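You operate a simulated robot arm through the tools that you are given. There is no shell and no other tool. Be economical: measure what you need, move in short steps, check, and stop when the job is done.

You are at the controls of a simulated two-armed robot. One attempt, no reset.

## Task
Wipe up the spill on the laundry counter top with the striped cloth and put it back.

Only the result counts: the job must be done as asked and must still hold three seconds after the hand-in. Knocking over, shifting, dropping, spilling or breaking anything else fails it. Flat cloth is picked up by pressing the open fingertips on it (5 to 10 N) and closing them slowly along it; thin cloth reads only 2 to 8 mm in the jaws.

## Robot
Two 7-joint arms with two-finger parallel grippers on one trunk, on a base that drives. Base frame: it is fixed to the floor where the robot stands at the start and does not move with it; the origin is under the middle of the robot, x ahead of it, y to its left, z up. Readings come in mm, rad, newtons and seconds.
The left shoulder is at the start at [70, 134, 1251], the right one opposite. Payload 1.57 kg a hand.
Tool frame (each hand has its own): the origin (TCP) lies between the finger pads and is the grasp point; the fingertips stand 30 mm ahead of it; z points along the fingers, y is the line along which they close. Largest opening 80 mm; finger width 17, thickness 12; the body of the gripper, 40 by 82 mm, starts 80 mm behind the TCP.
Orientation is told as [roll, pitch, yaw] about the base's x, y, z axes, in that order, counted from this pose: with the fingers straight down and closing along the base's y, the tool's x points along the base's -x, its y along +y and its z along -z.

## Interface
- The arms move only by the tool servo_tool. It takes "left_plan", "right_plan" or both (then of equal length, played together; a hand with none holds still); each is a list that holds one entry, the list of rows, each a list of 7 numbers: the closure, from 0 (fully open) to 1 (shut), then the shift along the tool's x, y, z in units of 20 mm (1.0 is 20 mm), then the turn, a rotation vector about the tool's x, y, z in units of 4 degrees (1.0 is 4 degrees). In form: [[[grip, dx, dy, dz, ax, ay, az], ...]]. A call has 1 to 10 rows; each row shifts and turns the commanded pose from where the row before left it, along the tool's axes as they then stand. A call with a number of a shift or a turn outside -1 to 1 is refused whole. A row lasts 0.2 s, in which the tool goes at most 50 mm and 0.15 rad; a call with a longer step from one row to the next is refused whole, and so is a gripper value outside its range. A pose out of reach is approached as far as the arm can. The call stops where the force on the tool passes 40 N (or 10 N more than at its start, if that is more) or the arm is blocked; 0.2 s more then pass. Each finger travels about 153 mm/s and halts on what it meets, pressing with about 32 N; the grip force reading is that of the motor and also rises with nothing between the fingers. The clock runs only during rows and for 0.2 s after the last one: add rows that do not move to give the fingers time. It gives the time, the measured TCP pose, the force on the tool (base axes), the opening and the grip force at its end, in the units of the frame above (readings bear some noise).
- Cameras (640 x 400 px; columns grow to the right, rows downward): "scene" is now at [125.4, -19.8, 1454.7]; the picture's right is [-0.25, -0.97, 0.00], its down [-0.75, 0.20, -0.63] and it looks along [0.61, -0.16, -0.78] (base axes); focal length 264 px, centre (320, 200). "left" rides on the left gripper at [72, 7, -122] in its tool frame; the picture's right is [-0.09, 1.00, 0.00], its down [-0.84, -0.08, -0.54] and it looks along [-0.54, -0.05, 0.84] (tool axes); focal length 238 px, centre (320, 200). "right" rides on the right gripper at [72, -7, -122] in its tool frame; the picture's right is [0.09, 1.00, 0.00], its down [-0.84, 0.08, -0.54] and it looks along [-0.54, 0.05, 0.84] (tool axes); focal length 238 px, centre (320, 200).
- get_image(camera): a new picture of that camera. The clock stands still meanwhile.
- slide_trunk(by): slides the trunk up (or, below 0, down) by that many mm; the arms and the scene camera ride with it, the base frame stays. It gives what a move gives, with no picture.
- roll_base(legs): drives the robot by 1 to 6 legs, each [ahead, left, turn to the left] in mm, mm and rad, along the robot's own axes; the way and the turn of a leg run together, so that a leg with both is an arc; at most 1500 mm and 3.142 rad a leg. The arms and the cameras ride along, it lands a little off, and it stops where it bumps. It gives what a move gives.
- head_to(pan, tilt): turns the head with the scene camera to pan (to the left, within 1.501 rad either way) and tilt (down, from -0.506 to 1.204), counted from straight ahead of the robot. It gives what a move gives.
- pixel_to_xyz(camera, pixels): for up to 12 pixels [column, row] of the newest picture of that camera ("zoom" is the newest enlarged one), the place [x, y, z] in the base frame of the surface seen there, good to about 2 mm. The clock stands still meanwhile.
- inspect(camera, box): a new picture of the part [left, top, right, bottom] of that camera's present view, enlarged. The clock stands still meanwhile.
- sign_off(): hands the job in; it is judged then, once.

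Work in short steps. Measure before you move; look again where a grasp or a placing could have gone wrong, and mend it. You have 80 turns and 62 pictures in all, those below and enlarged ones among them. Open the grippers and draw the arms clear of the work before you hand the job in, unless the task says otherwise; then end with one line.

The tools are called after "Request:" by a JSON object that holds its "fn" and its "kwargs". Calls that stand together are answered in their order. servo_tool: Moves the arms, as the interface text tells. Its arguments: {"type":"object","properties":{"left_plan":{"type":"array","items":{"type":"array","items":{"type":"array","items":{"type":"number"}}}},"right_plan":{"type":"array","items":{"type":"array","items":{"type":"array","items":{"type":"number"}}}}},"required":[]} The other tools are called the same way: slide_trunk (by) slides the trunk up or down; roll_base (legs) drives the base; head_to (pan, tilt) turns the head that bears the scene camera; get_image (camera) takes a picture; pixel_to_xyz (camera, pixels) gives the place of the surface under pixels of a picture; inspect (camera, box) takes an enlarged picture of a part of a camera's view; sign_off () hands the job in.

At the start:

```text
time_s: 0.0
left_position: [389.3, 19.3, 1194.0]
left_orientation: [0.001, -0.001, -0.001]
left_contact_force: [0.3, -1.3, -0.2]
left_opening: 79.8
left_gripper_force: 0.0
right_position: [345.7, -390.0, 1150.8]
right_orientation: [0.001, 0.001, 0.001]
right_contact_force: [0.3, 0.3, 0.4]
right_opening: 79.8
right_gripper_force: 0.0
trunk travel left (down, up): [-825.0, 115.0]
robot x, y, heading: [2.6, 2.8, -0.0]
head pan, tilt: [-0.257, 0.894]
```

scene: 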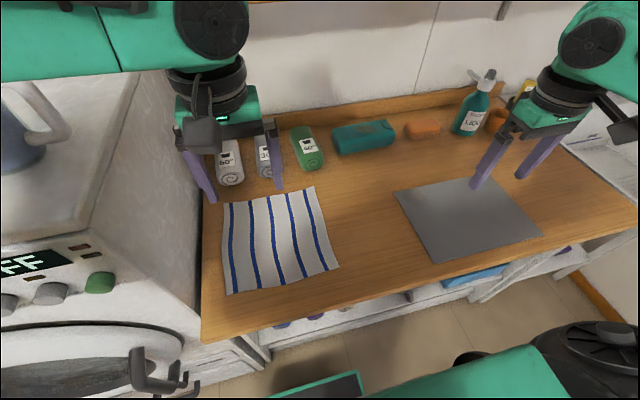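
right: 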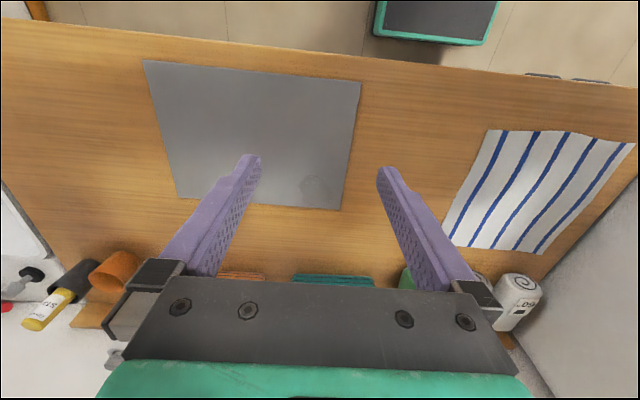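
left: 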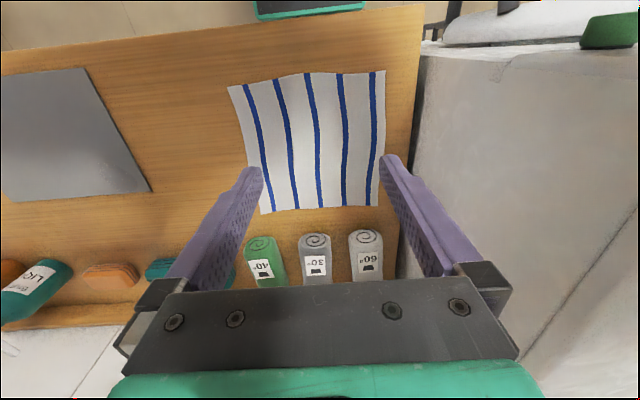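

The striped cloth lies at about (280,240) in the scene, and a faint mark shows at (315,187) in the right picture on the grey mat. I enlarge both to find the spill.

Request:
{"fn": "inspect", "kwargs": {"camera": "right", "box": [130, 50, 390, 220]}}

Request:
{"fn": "inspect", "kwargs": {"camera": "scene", "box": [190, 80, 640, 350]}}

Request:
{"fn": "pixel_to_xyz", "kwargs": {"camera": "scene", "pixels": [[224, 204], [312, 189], [337, 266], [228, 292], [275, 240], [397, 192], [470, 180], [540, 235], [435, 262], [205, 340], [635, 215], [363, 140]]}}

Request:
{"fn": "pixel_to_xyz", "kwargs": {"camera": "right", "pixels": [[315, 187], [145, 62], [359, 83], [340, 210], [178, 197], [315, 177], [303, 187], [327, 187]]}}

```text
2.35 times, centred on (260, 135) of right
```

zoom: 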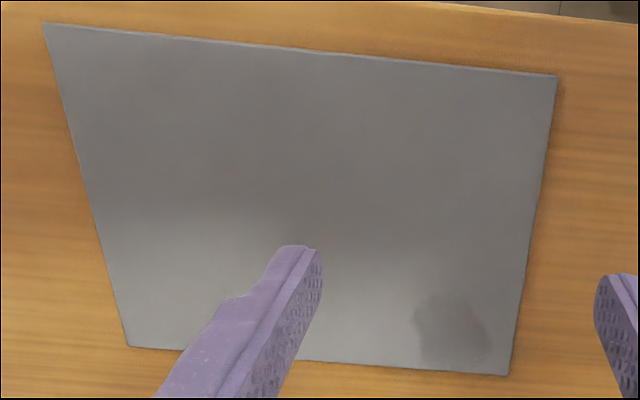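

```text
1.42 times, centred on (415, 215) of scene
```

zoom: 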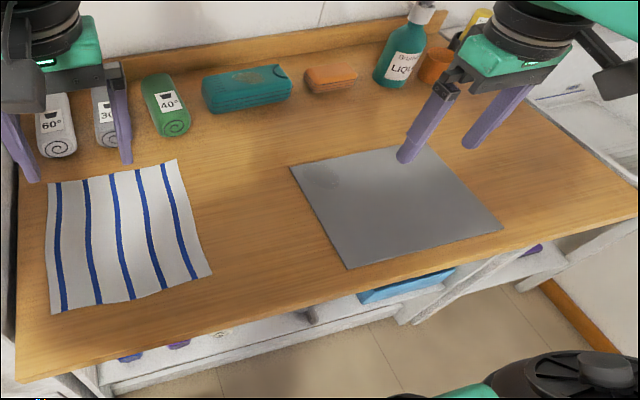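

```text
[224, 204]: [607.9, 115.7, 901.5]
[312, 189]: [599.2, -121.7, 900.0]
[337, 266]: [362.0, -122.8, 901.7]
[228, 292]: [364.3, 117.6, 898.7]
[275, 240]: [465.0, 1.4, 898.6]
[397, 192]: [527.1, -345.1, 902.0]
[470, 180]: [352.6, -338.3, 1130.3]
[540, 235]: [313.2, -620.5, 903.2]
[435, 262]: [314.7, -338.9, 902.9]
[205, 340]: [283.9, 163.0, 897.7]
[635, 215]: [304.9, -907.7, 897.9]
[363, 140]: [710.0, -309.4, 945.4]
```

```text
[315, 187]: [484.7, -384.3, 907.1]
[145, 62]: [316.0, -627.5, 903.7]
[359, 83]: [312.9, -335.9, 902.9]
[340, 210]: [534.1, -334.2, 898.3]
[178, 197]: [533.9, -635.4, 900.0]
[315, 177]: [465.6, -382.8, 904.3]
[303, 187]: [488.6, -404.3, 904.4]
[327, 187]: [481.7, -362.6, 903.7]
```

The counter top reads z≈900, and the cloth spans x 362–608, y −122…117. The spill is a faint damp patch on the grey mat near (485, −384). I'll grip the cloth at both side edges, so first I roll 80 mm to the right to give both arms room.

Request:
{"fn": "roll_base", "kwargs": {"legs": [[0, -80, 0]]}}

Request:
{"fn": "get_image", "kwargs": {"camera": "right"}}

Request:
{"fn": "get_image", "kwargs": {"camera": "scene"}}

```text
time_s: 1.1
left_position: [390.0, -55.7, 1194.1]
left_orientation: [-0.006, 0.0, 0.002]
left_contact_force: [0.5, 0.6, -0.7]
left_opening: 80.0
left_gripper_force: 0.0
right_position: [345.9, -464.5, 1154.1]
right_orientation: [-0.005, 0.0, 0.002]
right_contact_force: [-0.2, 0.3, 0.2]
right_opening: 80.0
right_gripper_force: 0.0
trunk travel left (down, up): [-825.0, 115.0]
robot x, y, heading: [-3.9, -78.3, -0.002]
head pan, tilt: [-0.257, 0.894]
```

```text
56 pictures are left
```

right: 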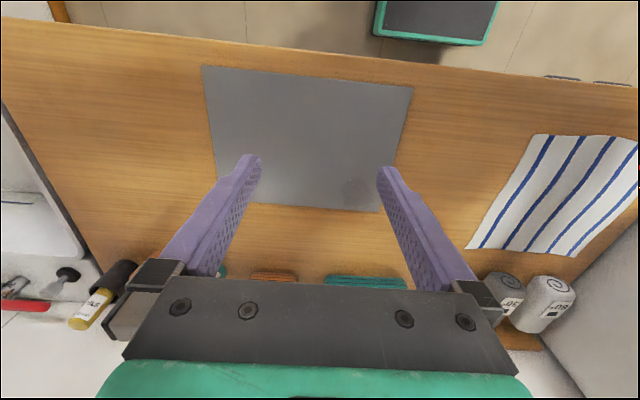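

```text
55 pictures are left
```

scene: 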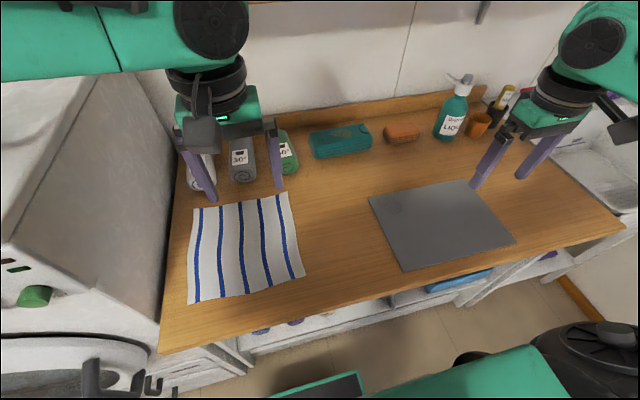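

The patch is now at about (358,187) in the right view and (395,207) in the scene. I enlarge it and measure.

Request:
{"fn": "inspect", "kwargs": {"camera": "scene", "box": [350, 175, 470, 250]}}

Request:
{"fn": "inspect", "kwargs": {"camera": "right", "box": [280, 130, 420, 218]}}

Request:
{"fn": "pixel_to_xyz", "kwargs": {"camera": "scene", "pixels": [[395, 207], [384, 205], [407, 205], [395, 197], [395, 214]]}}

Request:
{"fn": "pixel_to_xyz", "kwargs": {"camera": "right", "pixels": [[358, 187]]}}

```text
5.33 times, centred on (410, 212) of scene
```

zoom: 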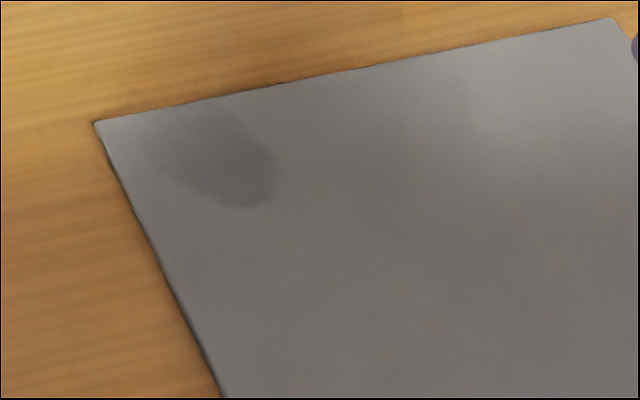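

```text
4.55 times, centred on (350, 174) of right
```

zoom: 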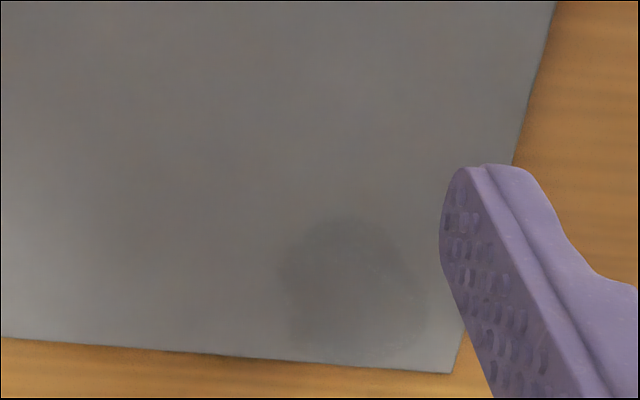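

```text
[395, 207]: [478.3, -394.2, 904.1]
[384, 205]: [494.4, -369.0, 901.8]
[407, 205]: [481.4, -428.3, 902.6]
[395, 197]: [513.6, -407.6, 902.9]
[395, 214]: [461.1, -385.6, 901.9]
```

```text
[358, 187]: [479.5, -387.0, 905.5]
```

The damp patch covers about x 458–525, y −352…−415. I move both hands toward the cloth's side edges, staying above it, with the fingers opened to about 50 mm.

Request:
{"fn": "servo_tool", "kwargs": {"left_plan": [[[0.37, -0.485, 0.704, 0.97, 0, 0, 0], [0.37, -0.485, 0.704, 0.97, 0, 0, 0], [0.37, -0.485, 0.704, 0.97, 0, 0, 0], [0.37, -0.485, 0.704, 0.97, 0, 0, 0], [0.37, -0.485, 0.704, 0.97, 0, 0, 0], [0.37, -0.485, 0.704, 0.97, 0, 0, 0], [0.37, -0.485, 0.704, 0.97, 0, 0, 0], [0.37, -0.485, 0.704, 0.97, 0, 0, 0], [0.37, -0.485, 0.704, 0.97, 0, 0, 0], [0.37, -0.485, 0.704, 0.97, 0, 0, 0]]], "right_plan": [[[0.37, -0.35, 0.93, 0.2, 0, 0, 0], [0.37, -0.35, 0.93, 0.2, 0, 0, 0], [0.37, -0.35, 0.93, 0.2, 0, 0, 0], [0.37, -0.35, 0.93, 0.2, 0, 0, 0], [0.37, -0.35, 0.93, 0.2, 0, 0, 0], [0.37, -0.35, 0.93, 0.2, 0, 0, 0], [0.37, -0.35, 0.93, 0.2, 0, 0, 0], [0.37, -0.35, 0.93, 0.2, 0, 0, 0], [0.37, -0.35, 0.93, 0.2, 0, 0, 0], [0.37, -0.35, 0.93, 0.2, 0, 0, 0]]]}}

Request:
{"fn": "servo_tool", "kwargs": {"right_plan": [[[0.37, -0.35, 0.93, 0.57, 0, 0, 0], [0.37, -0.35, 0.93, 0.57, 0, 0, 0], [0.37, -0.35, 0.93, 0.57, 0, 0, 0], [0.37, -0.35, 0.93, 0.57, 0, 0, 0], [0.37, -0.35, 0.93, 0.57, 0, 0, 0], [0.37, -0.35, 0.93, 0.57, 0, 0, 0], [0.37, -0.35, 0.93, 0.57, 0, 0, 0], [0.37, -0.35, 0.93, 0.57, 0, 0, 0], [0.37, -0.35, 0.93, 0.57, 0, 0, 0], [0.37, -0.35, 0.93, 0.57, 0, 0, 0]]]}}

Request:
{"fn": "get_image", "kwargs": {"camera": "scene"}}

```text
time_s: 3.2
left_position: [511.5, 58.2, 1104.0]
left_orientation: [-0.007, -0.219, 0.002]
left_contact_force: [0.3, 1.0, 0.6]
left_opening: 50.2
left_gripper_force: 0.0
right_position: [398.5, -305.4, 1113.5]
right_orientation: [0.013, -0.011, -0.001]
right_contact_force: [0.4, -0.1, -0.5]
right_opening: 50.5
right_gripper_force: 0.1
trunk travel left (down, up): [-825.0, 115.0]
robot x, y, heading: [-0.5, -81.5, 0.002]
head pan, tilt: [-0.257, 0.894]
stopped in row 10 (left hand): the arm was blocked; the commanded pose is now the measured one
```

```text
time_s: 5.4
left_position: [510.2, 58.2, 1103.6]
left_orientation: [-0.003, -0.21, 0.002]
left_contact_force: [-0.5, 0.2, -0.6]
left_opening: 50.3
left_gripper_force: 0.1
right_position: [469.4, -115.8, 1005.3]
right_orientation: [0.014, -0.014, 0.002]
right_contact_force: [0.3, -0.4, 0.2]
right_opening: 50.4
right_gripper_force: 0.1
trunk travel left (down, up): [-825.0, 115.0]
robot x, y, heading: [2.5, -85.1, 0.003]
head pan, tilt: [-0.257, 0.894]
```

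```text
52 pictures are left
```

scene: 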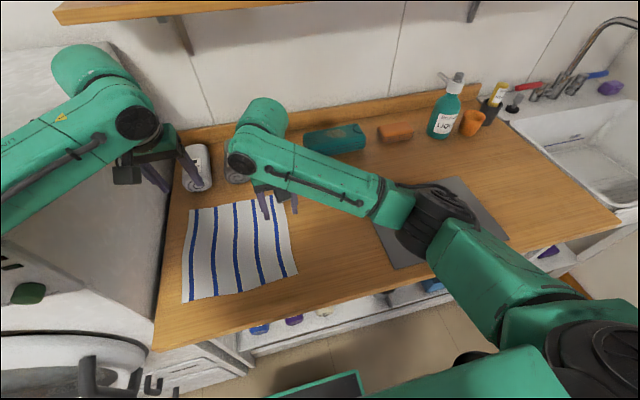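

The left hand was stopped and tilted at (511,58,1104), so its arm is probably against the washer on the left. I'll do the job with the right hand alone, and first draw the left hand up and clear.

Request:
{"fn": "servo_tool", "kwargs": {"left_plan": [[[0.3, 0, 0, -1, 0, 0, 0], [0.3, 0, 0, -1, 0, 0, 0], [0.2, 0.3, -0.3, -0.8, 0, 0.6, 0], [0.1, 0.5, -0.6, -0.6, 0, 0.6, 0], [0, 0.7, -0.7, -0.3, 0, 0.6, 0], [0, 0.9, -0.7, -0.3, 0, 0.6, 0], [0, 0.9, -0.7, 0, 0, 0.6, 0], [0, 0.9, -0.6, 0, 0, 0, 0], [0, 0.9, -0.3, 0, 0, 0, 0], [0, 0.9, 0, 0, 0, 0, 0]]]}}

Request:
{"fn": "get_image", "kwargs": {"camera": "right"}}

Request:
{"fn": "get_image", "kwargs": {"camera": "scene"}}

```text
time_s: 7.6
left_position: [388.8, -5.1, 1163.4]
left_orientation: [-0.016, 0.022, 0.0]
left_contact_force: [0.4, -0.1, 0.0]
left_opening: 80.2
left_gripper_force: 0.0
right_position: [482.7, -103.0, 999.6]
right_orientation: [-0.001, -0.001, 0.001]
right_contact_force: [0.8, -0.7, 0.2]
right_opening: 50.5
right_gripper_force: 0.0
trunk travel left (down, up): [-825.0, 115.0]
robot x, y, heading: [-2.6, -76.5, -0.002]
head pan, tilt: [-0.257, 0.894]
```

```text
51 pictures are left
```

right: 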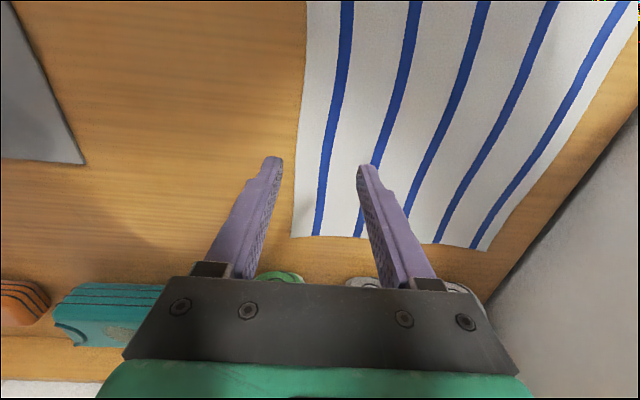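

```text
50 pictures are left
```

scene: 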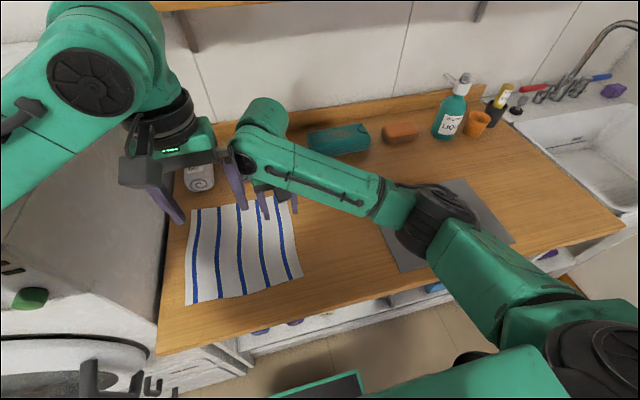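

The left hand is free, and the right hand is at (483,−103,1000) over the cloth's right edge. I raise the left hand further out of the way and lower the right hand to just above the cloth at y≈−87.

Request:
{"fn": "servo_tool", "kwargs": {"left_plan": [[[0, 0.4, 0.3, -1, 0, 0, 0], [0, 0.4, 0.3, -1, 0, 0, 0], [0, 0.4, 0.3, -1, 0, 0, 0], [0, 0.4, 0.3, -1, 0, 0, 0], [0, 0.4, 0.3, -1, 0, 0, 0], [0, 0.4, 0.3, -1, 0, 0, 0], [0, 0.4, 0.3, -1, 0, 0, 0], [0, 0.4, 0.3, -1, 0, 0, 0]]], "right_plan": [[[0.37, 0, 0.2, 0, 0, 0, 0], [0.37, 0, 0.2, 0.4, 0, 0, 0], [0.37, 0, 0.2, 0.4, 0, 0, 0], [0.37, 0, 0.2, 0.4, 0, 0, 0], [0.37, 0, 0, 0.4, 0, 0, 0], [0.37, 0, 0, 0.4, 0, 0, 0], [0.37, 0, 0, 0.4, 0, 0, 0], [0.37, 0, 0, 0.4, 0, 0, 0]]]}}

Request:
{"fn": "get_image", "kwargs": {"camera": "right"}}

```text
time_s: 9.4
left_position: [328.3, 47.0, 1327.6]
left_orientation: [-0.016, 0.024, 0.002]
left_contact_force: [-1.2, 0.2, -0.1]
left_opening: 80.2
left_gripper_force: 0.1
right_position: [482.6, -87.8, 943.8]
right_orientation: [-0.001, -0.001, 0.001]
right_contact_force: [-0.2, -0.2, -0.1]
right_opening: 50.3
right_gripper_force: 0.1
trunk travel left (down, up): [-825.0, 115.0]
robot x, y, heading: [-2.9, -79.5, 0.003]
head pan, tilt: [-0.257, 0.894]
```

```text
49 pictures are left
```

right: 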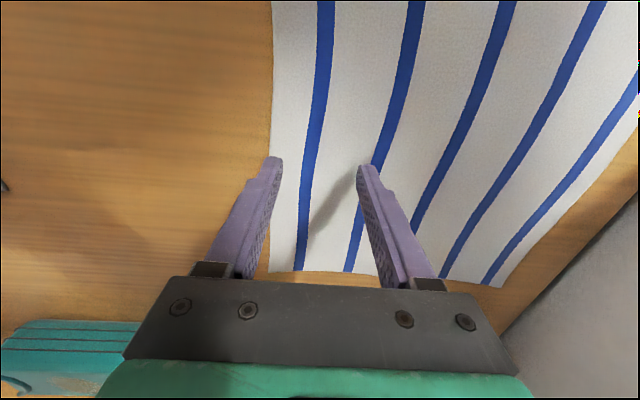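

The outer fingertip at (275,165) sits right at the cloth's edge, so I shift 14 mm inward and go down gently until I feel contact.

Request:
{"fn": "servo_tool", "kwargs": {"right_plan": [[[0.37, 0, 0.35, 0, 0, 0, 0], [0.37, 0, 0.35, 0.1, 0, 0, 0], [0.37, 0, 0, 0.1, 0, 0, 0], [0.37, 0, 0, 0.1, 0, 0, 0], [0.37, 0, 0, 0.1, 0, 0, 0], [0.37, 0, 0, 0.1, 0, 0, 0], [0.37, 0, 0, 0, 0, 0, 0]]]}}

```text
time_s: 11.0
left_position: [329.6, 46.5, 1326.7]
left_orientation: [-0.015, 0.025, 0.003]
left_contact_force: [0.3, -1.0, -0.2]
left_opening: 80.0
left_gripper_force: 0.0
right_position: [481.6, -74.0, 934.1]
right_orientation: [0.001, 0.002, 0.002]
right_contact_force: [-0.3, -0.6, 0.2]
right_opening: 50.4
right_gripper_force: 0.0
trunk travel left (down, up): [-825.0, 115.0]
robot x, y, heading: [0.3, -81.8, -0.0]
head pan, tilt: [-0.257, 0.894]
```

No contact yet at z=934, so I continue down in 1 mm steps.

Request:
{"fn": "servo_tool", "kwargs": {"right_plan": [[[0.37, 0, 0, 0.05, 0, 0, 0], [0.37, 0, 0, 0.05, 0, 0, 0], [0.37, 0, 0, 0.05, 0, 0, 0], [0.37, 0, 0, 0.05, 0, 0, 0], [0.37, 0, 0, 0, 0, 0, 0]]]}}

```text
time_s: 12.2
left_position: [327.9, 46.6, 1327.1]
left_orientation: [-0.016, 0.023, 0.002]
left_contact_force: [-0.2, -0.2, -0.7]
left_opening: 79.9
left_gripper_force: 0.0
right_position: [481.3, -75.1, 931.3]
right_orientation: [0.0, -0.003, 0.001]
right_contact_force: [3.0, 0.2, 16.1]
right_opening: 50.5
right_gripper_force: 0.1
trunk travel left (down, up): [-825.0, 115.0]
robot x, y, heading: [-1.9, -79.8, -0.001]
head pan, tilt: [-0.257, 0.894]
```

Contact reads 16 N, which is too much. I ease up about 0.6 mm and close the fingers slowly.

Request:
{"fn": "servo_tool", "kwargs": {"right_plan": [[[0.37, 0, 0, -0.03, 0, 0, 0], [0.37, 0, 0, 0, 0, 0, 0]]]}}

```text
time_s: 12.8
left_position: [328.1, 47.7, 1326.3]
left_orientation: [-0.015, 0.022, 0.003]
left_contact_force: [-0.5, -1.2, 0.6]
left_opening: 80.1
left_gripper_force: 0.1
right_position: [480.6, -73.7, 931.6]
right_orientation: [0.0, -0.005, 0.002]
right_contact_force: [4.1, -0.9, 19.8]
right_opening: 50.5
right_gripper_force: 0.1
trunk travel left (down, up): [-825.0, 115.0]
robot x, y, heading: [0.7, -82.6, -0.001]
head pan, tilt: [-0.257, 0.894]
```

The force still reads 20 N, since the arm lags, so I ease up another 1.4 mm and read again.

Request:
{"fn": "servo_tool", "kwargs": {"right_plan": [[[0.37, 0, 0, -0.04, 0, 0, 0], [0.37, 0, 0, -0.03, 0, 0, 0], [0.37, 0, 0, 0, 0, 0, 0]]]}}

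```text
time_s: 13.6
left_position: [328.8, 47.0, 1327.5]
left_orientation: [-0.016, 0.023, 0.004]
left_contact_force: [-0.7, 0.2, 0.8]
left_opening: 80.4
left_gripper_force: 0.1
right_position: [480.0, -74.6, 932.0]
right_orientation: [0.0, 0.001, 0.001]
right_contact_force: [1.5, 0.9, 11.1]
right_opening: 50.4
right_gripper_force: 0.1
trunk travel left (down, up): [-825.0, 115.0]
robot x, y, heading: [0.7, -77.0, -0.004]
head pan, tilt: [-0.257, 0.894]
```

The force is 11 N, so a touch more easing and then I close the fingers slowly along the cloth.

Request:
{"fn": "servo_tool", "kwargs": {"right_plan": [[[0.4, 0, 0, -0.015, 0, 0, 0], [0.47, 0, 0, 0, 0, 0, 0], [0.54, 0, 0, 0, 0, 0, 0], [0.61, 0, 0, 0, 0, 0, 0], [0.68, 0, 0, 0, 0, 0, 0], [0.75, 0, 0, 0, 0, 0, 0], [0.82, 0, 0, 0, 0, 0, 0], [0.89, 0, 0, 0, 0, 0, 0], [0.96, 0, 0, 0, 0, 0, 0], [1, 0, 0, 0, 0, 0, 0]]]}}

Request:
{"fn": "get_image", "kwargs": {"camera": "right"}}

```text
time_s: 15.8
left_position: [329.7, 46.6, 1326.9]
left_orientation: [-0.017, 0.022, 0.0]
left_contact_force: [0.1, 0.5, 0.0]
left_opening: 79.8
left_gripper_force: 0.1
right_position: [481.4, -75.2, 930.9]
right_orientation: [0.0, 0.0, 0.0]
right_contact_force: [-0.2, -0.1, 1.9]
right_opening: 2.1
right_gripper_force: 23.8
trunk travel left (down, up): [-825.0, 115.0]
robot x, y, heading: [2.3, -83.7, -0.001]
head pan, tilt: [-0.257, 0.894]
```

```text
48 pictures are left
```

right: 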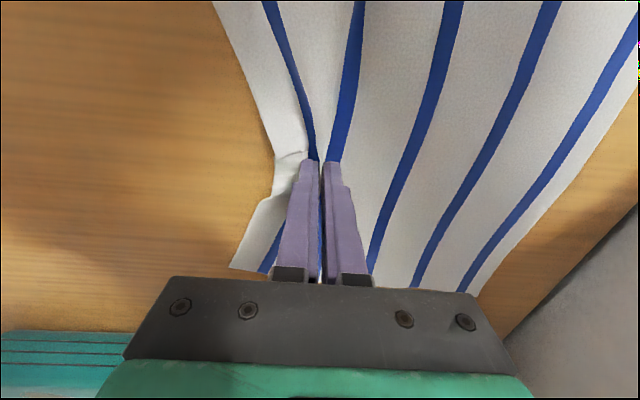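

The cloth is pinched (2.1 mm opening, 24 N grip). I lift 12 mm and drag it to the right toward the spill.

Request:
{"fn": "servo_tool", "kwargs": {"right_plan": [[[1, 0, 0, -0.6, 0, 0, 0], [1, 0, -0.8, 0, 0, 0, 0], [1, 0, -0.8, 0, 0, 0, 0], [1, 0, -0.8, 0, 0, 0, 0], [1, 0, -0.8, 0, 0, 0, 0], [1, 0, -0.8, 0, 0, 0, 0], [1, 0, -0.8, 0, 0, 0, 0], [1, 0, -0.8, 0, 0, 0, 0], [1, 0, -0.8, 0, 0, 0, 0], [1, 0, -0.8, 0, 0, 0, 0]]]}}

Request:
{"fn": "get_image", "kwargs": {"camera": "right"}}

```text
time_s: 18.0
left_position: [330.0, 46.5, 1327.2]
left_orientation: [-0.015, 0.024, 0.0]
left_contact_force: [0.3, 0.0, 0.7]
left_opening: 80.0
left_gripper_force: 0.1
right_position: [480.5, -219.6, 944.0]
right_orientation: [0.002, -0.001, 0.002]
right_contact_force: [0.3, -0.3, 0.1]
right_opening: 2.5
right_gripper_force: 23.7
trunk travel left (down, up): [-825.0, 115.0]
robot x, y, heading: [2.5, -82.8, 0.002]
head pan, tilt: [-0.257, 0.894]
```

```text
47 pictures are left
```

right: 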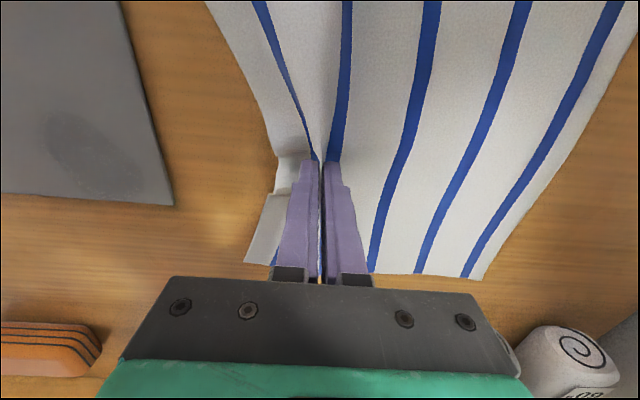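

The cloth follows well, and the patch now shows clearly at about (95,155). I measure its extent.

Request:
{"fn": "pixel_to_xyz", "kwargs": {"camera": "right", "pixels": [[50, 125], [75, 113], [90, 155], [105, 195], [145, 195], [135, 150], [65, 165], [173, 205]]}}

Request:
{"fn": "inspect", "kwargs": {"camera": "right", "box": [0, 80, 200, 215]}}

```text
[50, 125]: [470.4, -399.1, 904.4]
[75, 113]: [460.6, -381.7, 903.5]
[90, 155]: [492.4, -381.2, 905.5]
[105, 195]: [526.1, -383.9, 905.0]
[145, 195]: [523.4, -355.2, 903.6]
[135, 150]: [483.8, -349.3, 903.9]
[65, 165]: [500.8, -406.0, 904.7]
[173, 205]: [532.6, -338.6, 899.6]
```

```text
2.96 times, centred on (100, 148) of right
```

zoom: 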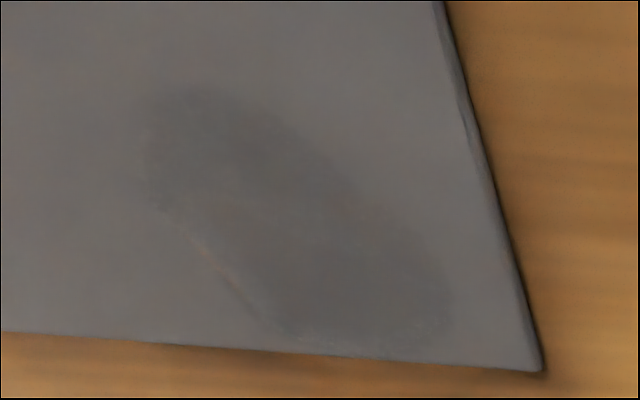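

The patch spans x 458–530, y −345…−410 on the mat at z≈904. I carry the cloth to (460,−350) and lower it to just above the mat.

Request:
{"fn": "servo_tool", "kwargs": {"right_plan": [[[1, 0.15, -0.82, 0, 0, 0, 0], [1, 0.15, -0.82, 0, 0, 0, 0], [1, 0.15, -0.82, 0, 0, 0, 0], [1, 0.15, -0.82, 0, 0, 0, 0], [1, 0.15, -0.82, 0, 0, 0, 0], [1, 0.15, -0.82, 0, 0, 0, 0], [1, 0.1, -0.82, 0, 0, 0, 0], [1, 0.1, -0.82, 0, 0, 0, 0], [1, 0, 0, 0.15, 0, 0, 0], [1, 0, 0, 0.1, 0, 0, 0]]]}}

Request:
{"fn": "servo_tool", "kwargs": {"right_plan": [[[1, 0, 0, 0.1, 0, 0, 0], [1, 0, 0, 0.1, 0, 0, 0], [1, 0, 0, 0, 0, 0, 0]]]}}

```text
time_s: 20.2
left_position: [329.0, 46.7, 1324.8]
left_orientation: [-0.016, 0.024, 0.0]
left_contact_force: [0.7, 0.1, -0.4]
left_opening: 79.8
left_gripper_force: 0.0
right_position: [460.0, -350.2, 938.1]
right_orientation: [-0.001, 0.002, 0.002]
right_contact_force: [-0.7, 0.3, 0.8]
right_opening: 2.2
right_gripper_force: 23.3
trunk travel left (down, up): [-825.0, 115.0]
robot x, y, heading: [-0.4, -82.2, -0.003]
head pan, tilt: [-0.257, 0.894]
```

```text
time_s: 21.0
left_position: [328.8, 47.7, 1327.0]
left_orientation: [-0.017, 0.024, 0.002]
left_contact_force: [-0.9, 0.6, 0.4]
left_opening: 80.1
left_gripper_force: 0.1
right_position: [459.8, -351.5, 935.3]
right_orientation: [-0.002, -0.003, 0.0]
right_contact_force: [0.5, -1.3, 13.2]
right_opening: 2.1
right_gripper_force: 23.6
trunk travel left (down, up): [-825.0, 115.0]
robot x, y, heading: [-0.5, -81.4, 0.001]
head pan, tilt: [-0.257, 0.894]
```

The cloth presses the mat at 13 N, so I ease a little and begin the zigzag along x.

Request:
{"fn": "servo_tool", "kwargs": {"right_plan": [[[1, 0, 0, -0.03, 0, 0, 0], [1, -0.5, 0, 0, 0, 0, 0], [1, -0.5, 0, 0, 0, 0, 0], [1, -0.5, 0, 0, 0, 0, 0], [1, -0.5, 0, 0, 0, 0, 0], [1, -0.5, 0, 0, 0, 0, 0], [1, -0.5, 0, 0, 0, 0, 0], [1, -0.4, 0, 0, 0, 0, 0]]]}}

Request:
{"fn": "get_image", "kwargs": {"camera": "right"}}

```text
time_s: 22.8
left_position: [327.6, 47.9, 1327.1]
left_orientation: [-0.016, 0.024, 0.003]
left_contact_force: [0.3, -1.2, -0.7]
left_opening: 80.0
left_gripper_force: 0.0
right_position: [525.8, -349.2, 935.7]
right_orientation: [-0.002, -0.001, 0.002]
right_contact_force: [-5.1, 0.4, 4.7]
right_opening: 2.2
right_gripper_force: 23.1
trunk travel left (down, up): [-825.0, 115.0]
robot x, y, heading: [-0.4, -76.6, 0.003]
head pan, tilt: [-0.257, 0.894]
```

```text
45 pictures are left
```

right: 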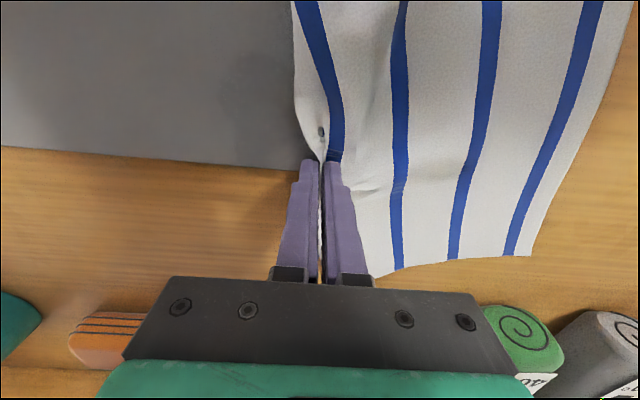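

The first stroke held and the mat has not moved. I step 13 mm to the right and stroke back, keeping a light press.

Request:
{"fn": "servo_tool", "kwargs": {"right_plan": [[[1, 0, -0.65, 0.015, 0, 0, 0], [1, 0.5, 0, 0, 0, 0, 0], [1, 0.5, 0, 0, 0, 0, 0], [1, 0.5, 0, 0, 0, 0, 0], [1, 0.5, 0, 0, 0, 0, 0], [1, 0.5, 0, 0, 0, 0, 0], [1, 0.5, 0, 0, 0, 0, 0], [1, 0.4, 0, 0, 0, 0, 0], [1, 0, -0.65, 0, 0, 0, 0]]]}}

Request:
{"fn": "servo_tool", "kwargs": {"right_plan": [[[1, -0.5, 0, 0, 0, 0, 0], [1, -0.5, 0, 0, 0, 0, 0], [1, -0.5, 0, 0, 0, 0, 0], [1, -0.5, 0, 0, 0, 0, 0], [1, -0.5, 0, 0, 0, 0, 0], [1, -0.5, 0, 0, 0, 0, 0], [1, -0.4, 0, 0, 0, 0, 0], [1, 0, -0.65, 0, 0, 0, 0]]]}}

Request:
{"fn": "get_image", "kwargs": {"camera": "right"}}

```text
time_s: 24.8
left_position: [327.6, 51.2, 1327.2]
left_orientation: [-0.019, 0.023, 0.001]
left_contact_force: [0.5, 0.4, -0.4]
left_opening: 79.9
left_gripper_force: 0.2
right_position: [458.5, -372.3, 935.3]
right_orientation: [-0.001, 0.002, 0.002]
right_contact_force: [0.9, 10.4, 14.6]
right_opening: 2.1
right_gripper_force: 24.1
trunk travel left (down, up): [-825.0, 115.0]
robot x, y, heading: [0.5, -82.9, -0.004]
head pan, tilt: [-0.257, 0.894]
```

```text
time_s: 26.6
left_position: [328.8, 47.3, 1325.8]
left_orientation: [-0.015, 0.024, 0.001]
left_contact_force: [-0.3, 0.6, 0.5]
left_opening: 79.8
left_gripper_force: 0.0
right_position: [528.0, -388.3, 935.7]
right_orientation: [-0.001, 0.0, 0.002]
right_contact_force: [-1.7, 2.8, 2.6]
right_opening: 2.2
right_gripper_force: 24.7
trunk travel left (down, up): [-825.0, 115.0]
robot x, y, heading: [-1.0, -84.6, -0.009]
head pan, tilt: [-0.257, 0.894]
```

```text
44 pictures are left
```

right: 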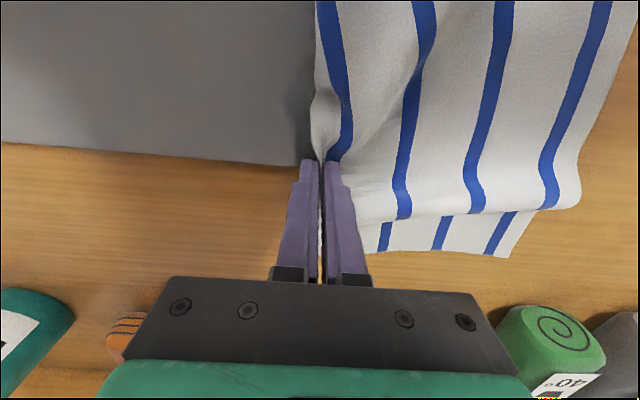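

The wiping goes on well, with light contact at (528,−388). I do two more passes further right.

Request:
{"fn": "servo_tool", "kwargs": {"right_plan": [[[1, 0.5, 0, 0.02, 0, 0, 0], [1, 0.5, 0, 0, 0, 0, 0], [1, 0.5, 0, 0, 0, 0, 0], [1, 0.5, 0, 0, 0, 0, 0], [1, 0.5, 0, 0, 0, 0, 0], [1, 0.5, 0, 0, 0, 0, 0], [1, 0.5, 0, 0, 0, 0, 0], [1, 0, -0.65, 0, 0, 0, 0]]]}}

Request:
{"fn": "servo_tool", "kwargs": {"right_plan": [[[1, -0.5, 0, 0, 0, 0, 0], [1, -0.5, 0, 0, 0, 0, 0], [1, -0.5, 0, 0, 0, 0, 0], [1, -0.5, 0, 0, 0, 0, 0], [1, -0.5, 0, 0, 0, 0, 0], [1, -0.5, 0, 0, 0, 0, 0], [1, -0.4, 0, 0, 0, 0, 0], [1, 0, -0.65, 0, 0, 0, 0]]]}}

Request:
{"fn": "servo_tool", "kwargs": {"right_plan": [[[1, 0.5, 0, 0, 0, 0, 0], [1, 0.5, 0, 0, 0, 0, 0], [1, 0.5, 0, 0, 0, 0, 0], [1, 0.5, 0, 0, 0, 0, 0], [1, 0.5, 0, 0, 0, 0, 0], [1, 0.5, 0, 0, 0, 0, 0], [1, 0.5, 0, 0, 0, 0, 0], [1, 0, -0.4, 0, 0, 0, 0]]]}}

Request:
{"fn": "get_image", "kwargs": {"camera": "scene"}}

```text
time_s: 28.4
left_position: [328.1, 49.5, 1326.9]
left_orientation: [-0.018, 0.024, 0.0]
left_contact_force: [-0.1, -0.6, -0.2]
left_opening: 79.9
left_gripper_force: 0.1
right_position: [457.4, -400.4, 934.9]
right_orientation: [0.0, 0.001, 0.004]
right_contact_force: [-0.3, 5.4, 9.2]
right_opening: 2.0
right_gripper_force: 23.7
trunk travel left (down, up): [-825.0, 115.0]
robot x, y, heading: [0.7, -82.0, 0.001]
head pan, tilt: [-0.257, 0.894]
```

```text
time_s: 30.2
left_position: [328.0, 50.1, 1326.6]
left_orientation: [-0.018, 0.023, 0.003]
left_contact_force: [0.5, 0.5, 0.0]
left_opening: 80.0
left_gripper_force: 0.1
right_position: [527.7, -410.7, 936.2]
right_orientation: [-0.004, 0.0, 0.004]
right_contact_force: [-0.4, 5.1, 6.3]
right_opening: 2.3
right_gripper_force: 23.9
trunk travel left (down, up): [-825.0, 115.0]
robot x, y, heading: [4.3, -80.7, -0.0]
head pan, tilt: [-0.257, 0.894]
```

```text
time_s: 32.0
left_position: [328.5, 51.9, 1325.4]
left_orientation: [-0.02, 0.022, 0.002]
left_contact_force: [0.1, 0.6, 0.3]
left_opening: 79.9
left_gripper_force: 0.1
right_position: [455.3, -419.1, 935.9]
right_orientation: [-0.002, 0.002, 0.003]
right_contact_force: [2.5, 9.7, 13.9]
right_opening: 2.0
right_gripper_force: 23.7
trunk travel left (down, up): [-825.0, 115.0]
robot x, y, heading: [1.8, -82.2, 0.001]
head pan, tilt: [-0.257, 0.894]
```

```text
43 pictures are left
```

scene: 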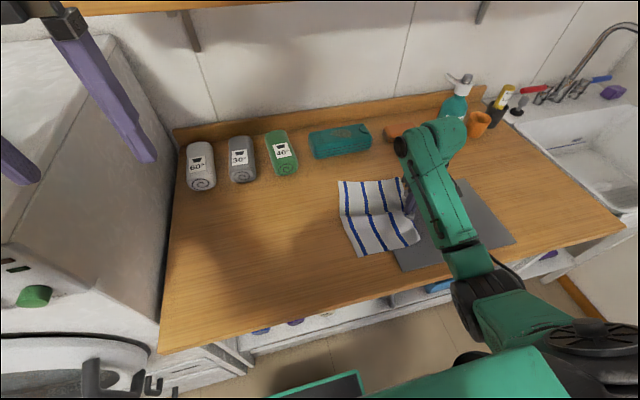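

The full patch has been passed over. I lift the cloth straight up 200 mm and check the mat.

Request:
{"fn": "servo_tool", "kwargs": {"right_plan": [[[1, 0, 0, -1, 0, 0, 0], [1, 0, 0, -1, 0, 0, 0], [1, 0, 0, -1, 0, 0, 0], [1, 0, 0, -1, 0, 0, 0], [1, 0, 0, -1, 0, 0, 0], [1, 0, 0, -1, 0, 0, 0], [1, 0, 0, -1, 0, 0, 0], [1, 0, 0, -1, 0, 0, 0], [1, 0, 0, -1, 0, 0, 0], [1, 0, 0, -1, 0, 0, 0]]]}}

Request:
{"fn": "get_image", "kwargs": {"camera": "scene"}}

Request:
{"fn": "get_image", "kwargs": {"camera": "right"}}

```text
time_s: 34.2
left_position: [329.1, 46.4, 1325.5]
left_orientation: [-0.017, 0.026, 0.0]
left_contact_force: [0.2, 0.6, -0.7]
left_opening: 80.0
left_gripper_force: 0.0
right_position: [457.6, -422.8, 1133.3]
right_orientation: [0.0, 0.002, 0.001]
right_contact_force: [-0.1, 0.2, 0.4]
right_opening: 2.3
right_gripper_force: 23.9
trunk travel left (down, up): [-825.0, 115.0]
robot x, y, heading: [-1.7, -79.2, 0.005]
head pan, tilt: [-0.257, 0.894]
```

```text
42 pictures are left
```

scene: 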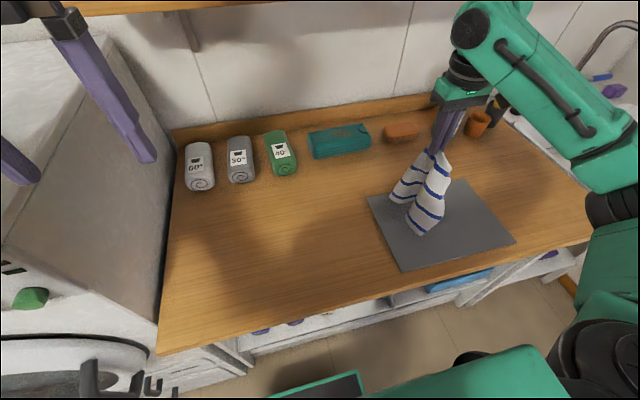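

```text
41 pictures are left
```

right: 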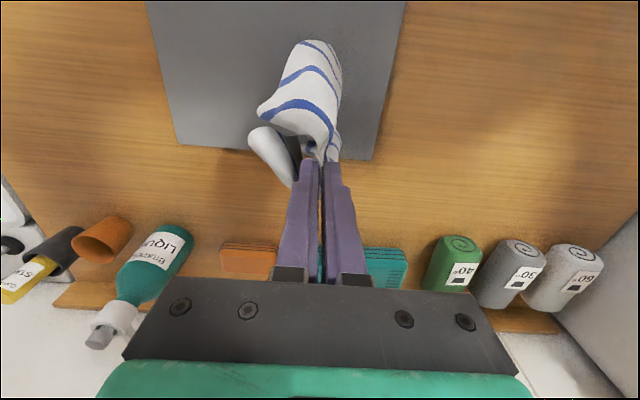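

The cloth hangs folded and hides part of the mat, so I carry it up and to the left, then look at the spill area.

Request:
{"fn": "servo_tool", "kwargs": {"right_plan": [[[1, -0.1, 0.2, -1, 0, 0, 0], [1, -0.1, 0.5, -1, 0, 0, 0], [1, -0.1, 1, -0.5, 0, 0, 0], [1, -0.1, 1, 0, 0, 0, 0], [1, -0.1, 1, 0, 0, 0, 0], [1, -0.1, 1, 0, 0, 0, 0], [1, -0.1, 1, 0, 0, 0, 0], [1, -0.1, 1, 0, 0, 0, 0], [1, -0.1, 1, 0, 0, 0, 0], [1, -0.1, 1, 0, 0, 0, 0]]]}}

Request:
{"fn": "get_image", "kwargs": {"camera": "scene"}}

Request:
{"fn": "inspect", "kwargs": {"camera": "right", "box": [0, 0, 340, 212]}}

```text
time_s: 36.4
left_position: [330.4, 47.1, 1326.3]
left_orientation: [-0.016, 0.026, 0.002]
left_contact_force: [-0.4, 0.2, -0.3]
left_opening: 80.0
left_gripper_force: 0.1
right_position: [478.5, -249.1, 1183.7]
right_orientation: [-0.001, 0.001, 0.002]
right_contact_force: [0.0, 0.2, 0.1]
right_opening: 2.5
right_gripper_force: 23.8
trunk travel left (down, up): [-825.0, 115.0]
robot x, y, heading: [0.2, -83.4, -0.004]
head pan, tilt: [-0.257, 0.894]
```

```text
40 pictures are left
```

scene: 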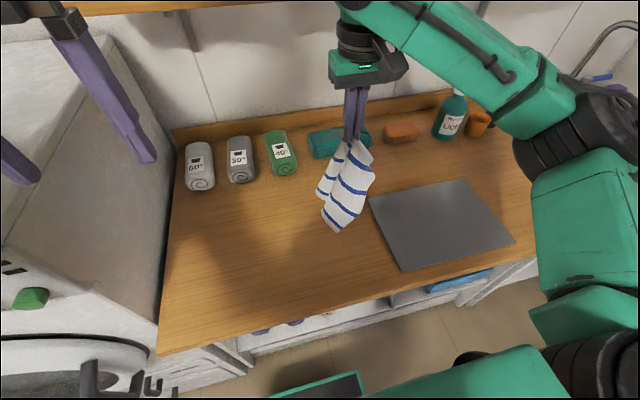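

```text
1.88 times, centred on (170, 106) of right
```

zoom: 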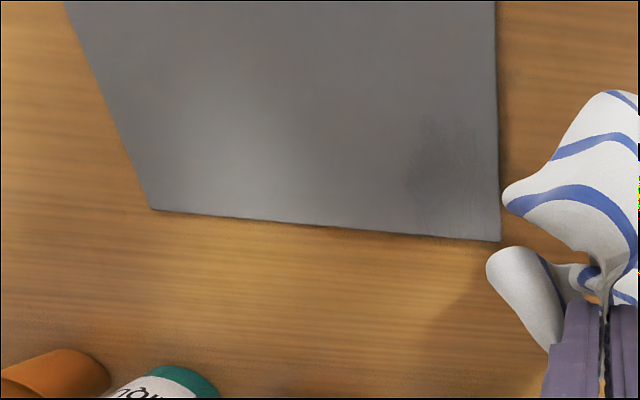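

A darker area still seems visible near (440,160) in the zoom, so I enlarge the spill area in both views.

Request:
{"fn": "inspect", "kwargs": {"camera": "scene", "box": [360, 180, 450, 236]}}

Request:
{"fn": "inspect", "kwargs": {"camera": "right", "box": [170, 30, 290, 135]}}

Request:
{"fn": "pixel_to_xyz", "kwargs": {"camera": "right", "pixels": [[225, 70], [215, 95], [245, 100], [250, 70], [265, 128], [230, 110]]}}

```text
7.11 times, centred on (405, 208) of scene
```

zoom: 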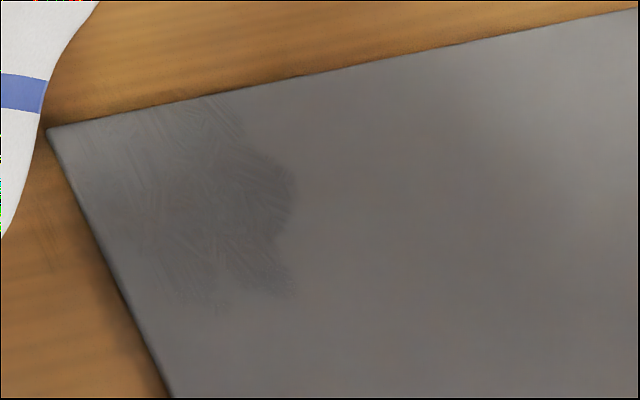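

```text
3.81 times, centred on (230, 82) of right
```

zoom: 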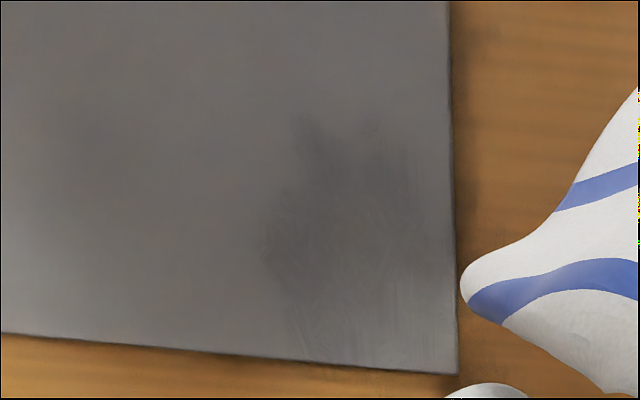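

```text
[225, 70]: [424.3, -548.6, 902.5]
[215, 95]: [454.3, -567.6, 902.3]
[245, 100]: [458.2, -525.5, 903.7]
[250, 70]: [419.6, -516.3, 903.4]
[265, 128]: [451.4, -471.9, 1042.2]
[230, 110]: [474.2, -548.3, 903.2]
```

A thin streaky film remains, so one pass was not enough. I measure its extent from the scene zoom.

Request:
{"fn": "inspect", "kwargs": {"camera": "scene", "box": [360, 180, 450, 236]}}

Request:
{"fn": "pixel_to_xyz", "kwargs": {"camera": "zoom", "pixels": [[90, 150], [130, 260], [220, 310], [290, 290], [295, 180], [240, 110], [180, 105], [190, 200]]}}

```text
7.11 times, centred on (405, 208) of scene
```

zoom: 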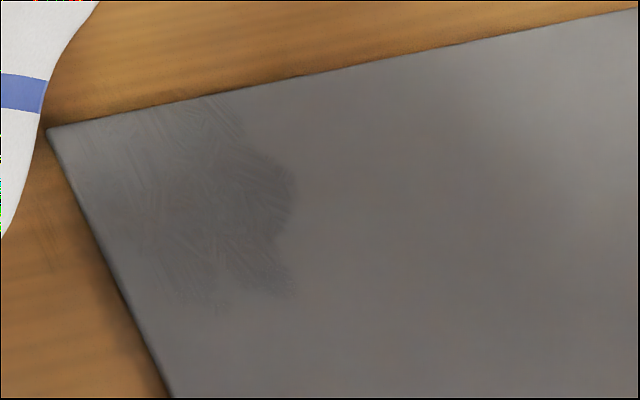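

```text
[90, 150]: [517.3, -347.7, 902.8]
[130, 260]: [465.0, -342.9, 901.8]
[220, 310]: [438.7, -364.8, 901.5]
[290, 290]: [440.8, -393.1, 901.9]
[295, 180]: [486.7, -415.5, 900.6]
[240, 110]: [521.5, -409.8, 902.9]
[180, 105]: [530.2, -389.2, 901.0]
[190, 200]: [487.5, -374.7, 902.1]
```

The film covers x 435–532, y −345…−418. I bring the bunched cloth back over its centre and lower it there as a broader pad.

Request:
{"fn": "servo_tool", "kwargs": {"right_plan": [[[1, -0.05, -0.94, 0, 0, 0, 0], [1, -0.05, -0.94, 0, 0, 0, 0], [1, -0.05, -0.94, 0, 0, 0, 0], [1, -0.05, -0.94, 0, 0, 0, 0], [1, -0.05, -0.94, 0, 0, 0, 0], [1, -0.05, -0.94, 0, 0, 0, 0], [1, 0, -0.94, 0, 0, 0, 0], [1, 0, 0, 0, 0, 0, 0], [1, 0, 0, 1, 0, 0, 0], [1, 0, 0, 1, 0, 0, 0]]]}}

Request:
{"fn": "servo_tool", "kwargs": {"right_plan": [[[1, 0, 0, 1, 0, 0, 0], [1, 0, 0, 1, 0, 0, 0], [1, 0, 0, 1, 0, 0, 0], [1, 0, 0, 1, 0, 0, 0], [1, 0, 0, 1, 0, 0, 0], [1, 0, 0, 1, 0, 0, 0], [1, 0, 0, 1, 0, 0, 0], [1, 0, 0, 1, 0, 0, 0], [1, 0, 0, 0.8, 0, 0, 0]]]}}

Request:
{"fn": "get_image", "kwargs": {"camera": "right"}}

```text
time_s: 38.6
left_position: [329.2, 47.5, 1326.3]
left_orientation: [-0.015, 0.024, 0.0]
left_contact_force: [0.9, -0.5, 0.5]
left_opening: 80.0
left_gripper_force: 0.2
right_position: [484.3, -382.4, 1143.4]
right_orientation: [0.0, 0.001, 0.001]
right_contact_force: [-0.2, 1.1, -0.9]
right_opening: 2.5
right_gripper_force: 23.8
trunk travel left (down, up): [-825.0, 115.0]
robot x, y, heading: [-2.4, -83.6, -0.001]
head pan, tilt: [-0.257, 0.894]
```

```text
time_s: 40.6
left_position: [330.3, 47.2, 1326.0]
left_orientation: [-0.016, 0.025, 0.003]
left_contact_force: [0.0, 0.2, 0.3]
left_opening: 80.0
left_gripper_force: 0.1
right_position: [482.5, -380.4, 968.0]
right_orientation: [-0.001, 0.0, 0.003]
right_contact_force: [0.3, 0.7, 0.4]
right_opening: 2.2
right_gripper_force: 23.4
trunk travel left (down, up): [-825.0, 115.0]
robot x, y, heading: [2.5, -83.2, -0.001]
head pan, tilt: [-0.257, 0.894]
```

```text
35 pictures are left
```

right: 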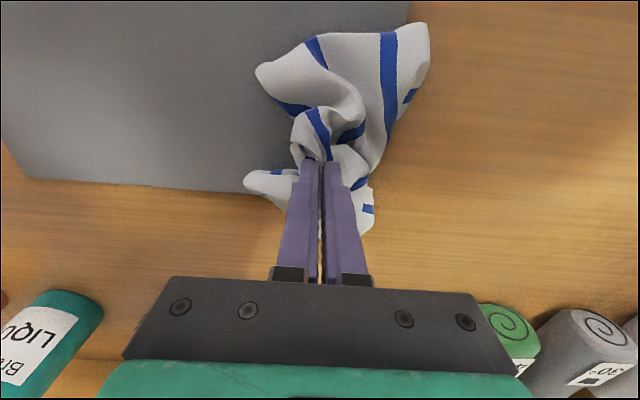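

The cloth piles up into a wide pad over the film. I press down carefully.

Request:
{"fn": "servo_tool", "kwargs": {"right_plan": [[[1, 0, 0, 0.3, 0, 0, 0], [1, 0, 0, 0.3, 0, 0, 0], [1, 0, 0, 0.3, 0, 0, 0], [1, 0, 0, 0.3, 0, 0, 0], [1, 0, 0, 0.1, 0, 0, 0], [1, 0, 0, 0.1, 0, 0, 0], [1, 0, 0, 0, 0, 0, 0]]]}}

```text
time_s: 42.2
left_position: [329.7, 46.7, 1327.4]
left_orientation: [-0.016, 0.021, 0.001]
left_contact_force: [-0.4, 0.2, 0.0]
left_opening: 79.9
left_gripper_force: 0.0
right_position: [481.2, -379.8, 940.8]
right_orientation: [0.001, 0.0, 0.003]
right_contact_force: [-0.3, -1.0, 2.7]
right_opening: 2.0
right_gripper_force: 23.9
trunk travel left (down, up): [-825.0, 115.0]
robot x, y, heading: [-1.0, -84.1, 0.003]
head pan, tilt: [-0.257, 0.894]
```

Light contact of 2.7 N. I press 2 mm more and scrub along y in columns from x≈437 forward.

Request:
{"fn": "servo_tool", "kwargs": {"right_plan": [[[1, 0, 0, 0.1, 0, 0, 0], [1, 0.75, 0.5, 0, 0, 0, 0], [1, 0.75, 0.5, 0, 0, 0, 0], [1, 0.75, 0.6, 0, 0, 0, 0], [1, 0, -0.9, 0, 0, 0, 0], [1, 0, -0.9, 0, 0, 0, 0], [1, 0, -0.9, 0, 0, 0, 0], [1, 0, -0.9, 0, 0, 0, 0], [1, -0.5, 0, 0, 0, 0, 0]]]}}

Request:
{"fn": "servo_tool", "kwargs": {"right_plan": [[[1, 0, 0.9, 0, 0, 0, 0], [1, 0, 0.9, 0, 0, 0, 0], [1, 0, 0.9, 0, 0, 0, 0], [1, 0, 0.9, 0, 0, 0, 0], [1, -0.5, 0, 0, 0, 0, 0], [1, 0, -0.9, 0, 0, 0, 0], [1, 0, -0.9, 0, 0, 0, 0], [1, 0, -0.9, 0, 0, 0, 0], [1, 0, -0.9, 0, 0, 0, 0], [1, -0.5, 0, 0, 0, 0, 0]]]}}

Request:
{"fn": "get_image", "kwargs": {"camera": "right"}}

```text
time_s: 44.2
left_position: [330.7, 48.1, 1326.1]
left_orientation: [-0.014, 0.026, 0.002]
left_contact_force: [0.1, -0.2, -0.7]
left_opening: 79.8
left_gripper_force: 0.1
right_position: [448.1, -421.9, 938.2]
right_orientation: [0.0, 0.003, 0.002]
right_contact_force: [-0.3, 0.0, -0.2]
right_opening: 2.1
right_gripper_force: 23.5
trunk travel left (down, up): [-825.0, 115.0]
robot x, y, heading: [-2.0, -79.8, 0.003]
head pan, tilt: [-0.257, 0.894]
```

```text
time_s: 46.4
left_position: [330.7, 47.5, 1326.8]
left_orientation: [-0.016, 0.023, 0.001]
left_contact_force: [0.6, -0.6, -0.1]
left_opening: 80.2
left_gripper_force: 0.1
right_position: [468.2, -419.6, 938.5]
right_orientation: [-0.001, 0.0, 0.002]
right_contact_force: [-0.2, 0.4, 0.7]
right_opening: 2.2
right_gripper_force: 23.4
trunk travel left (down, up): [-825.0, 115.0]
robot x, y, heading: [-1.0, -82.1, 0.002]
head pan, tilt: [-0.257, 0.894]
```

```text
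34 pictures are left
```

right: 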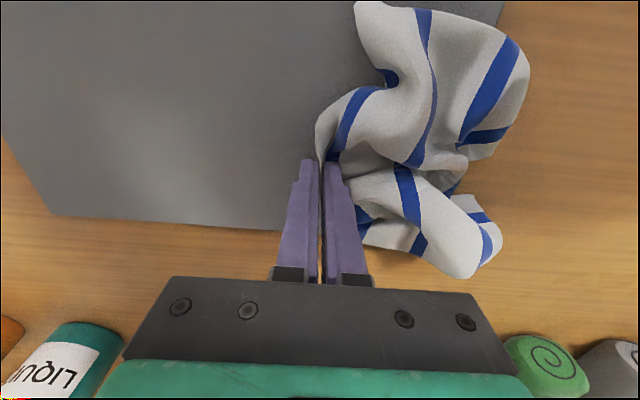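

There is no force now at z=938, so those strokes were too light. I lower about 2.6 mm and stroke left once while checking the force.

Request:
{"fn": "servo_tool", "kwargs": {"right_plan": [[[1, 0, 0, 0.08, 0, 0, 0], [1, 0, 0, 0.06, 0, 0, 0], [1, 0, 0, 0, 0, 0, 0]]]}}

```text
time_s: 47.2
left_position: [328.8, 46.3, 1326.6]
left_orientation: [-0.016, 0.023, 0.001]
left_contact_force: [1.3, -0.3, 0.7]
left_opening: 79.9
left_gripper_force: 0.0
right_position: [466.6, -419.8, 935.4]
right_orientation: [0.001, 0.0, 0.002]
right_contact_force: [-0.7, -1.2, 4.1]
right_opening: 2.4
right_gripper_force: 24.0
trunk travel left (down, up): [-825.0, 115.0]
robot x, y, heading: [0.8, -80.3, 0.004]
head pan, tilt: [-0.257, 0.894]
```

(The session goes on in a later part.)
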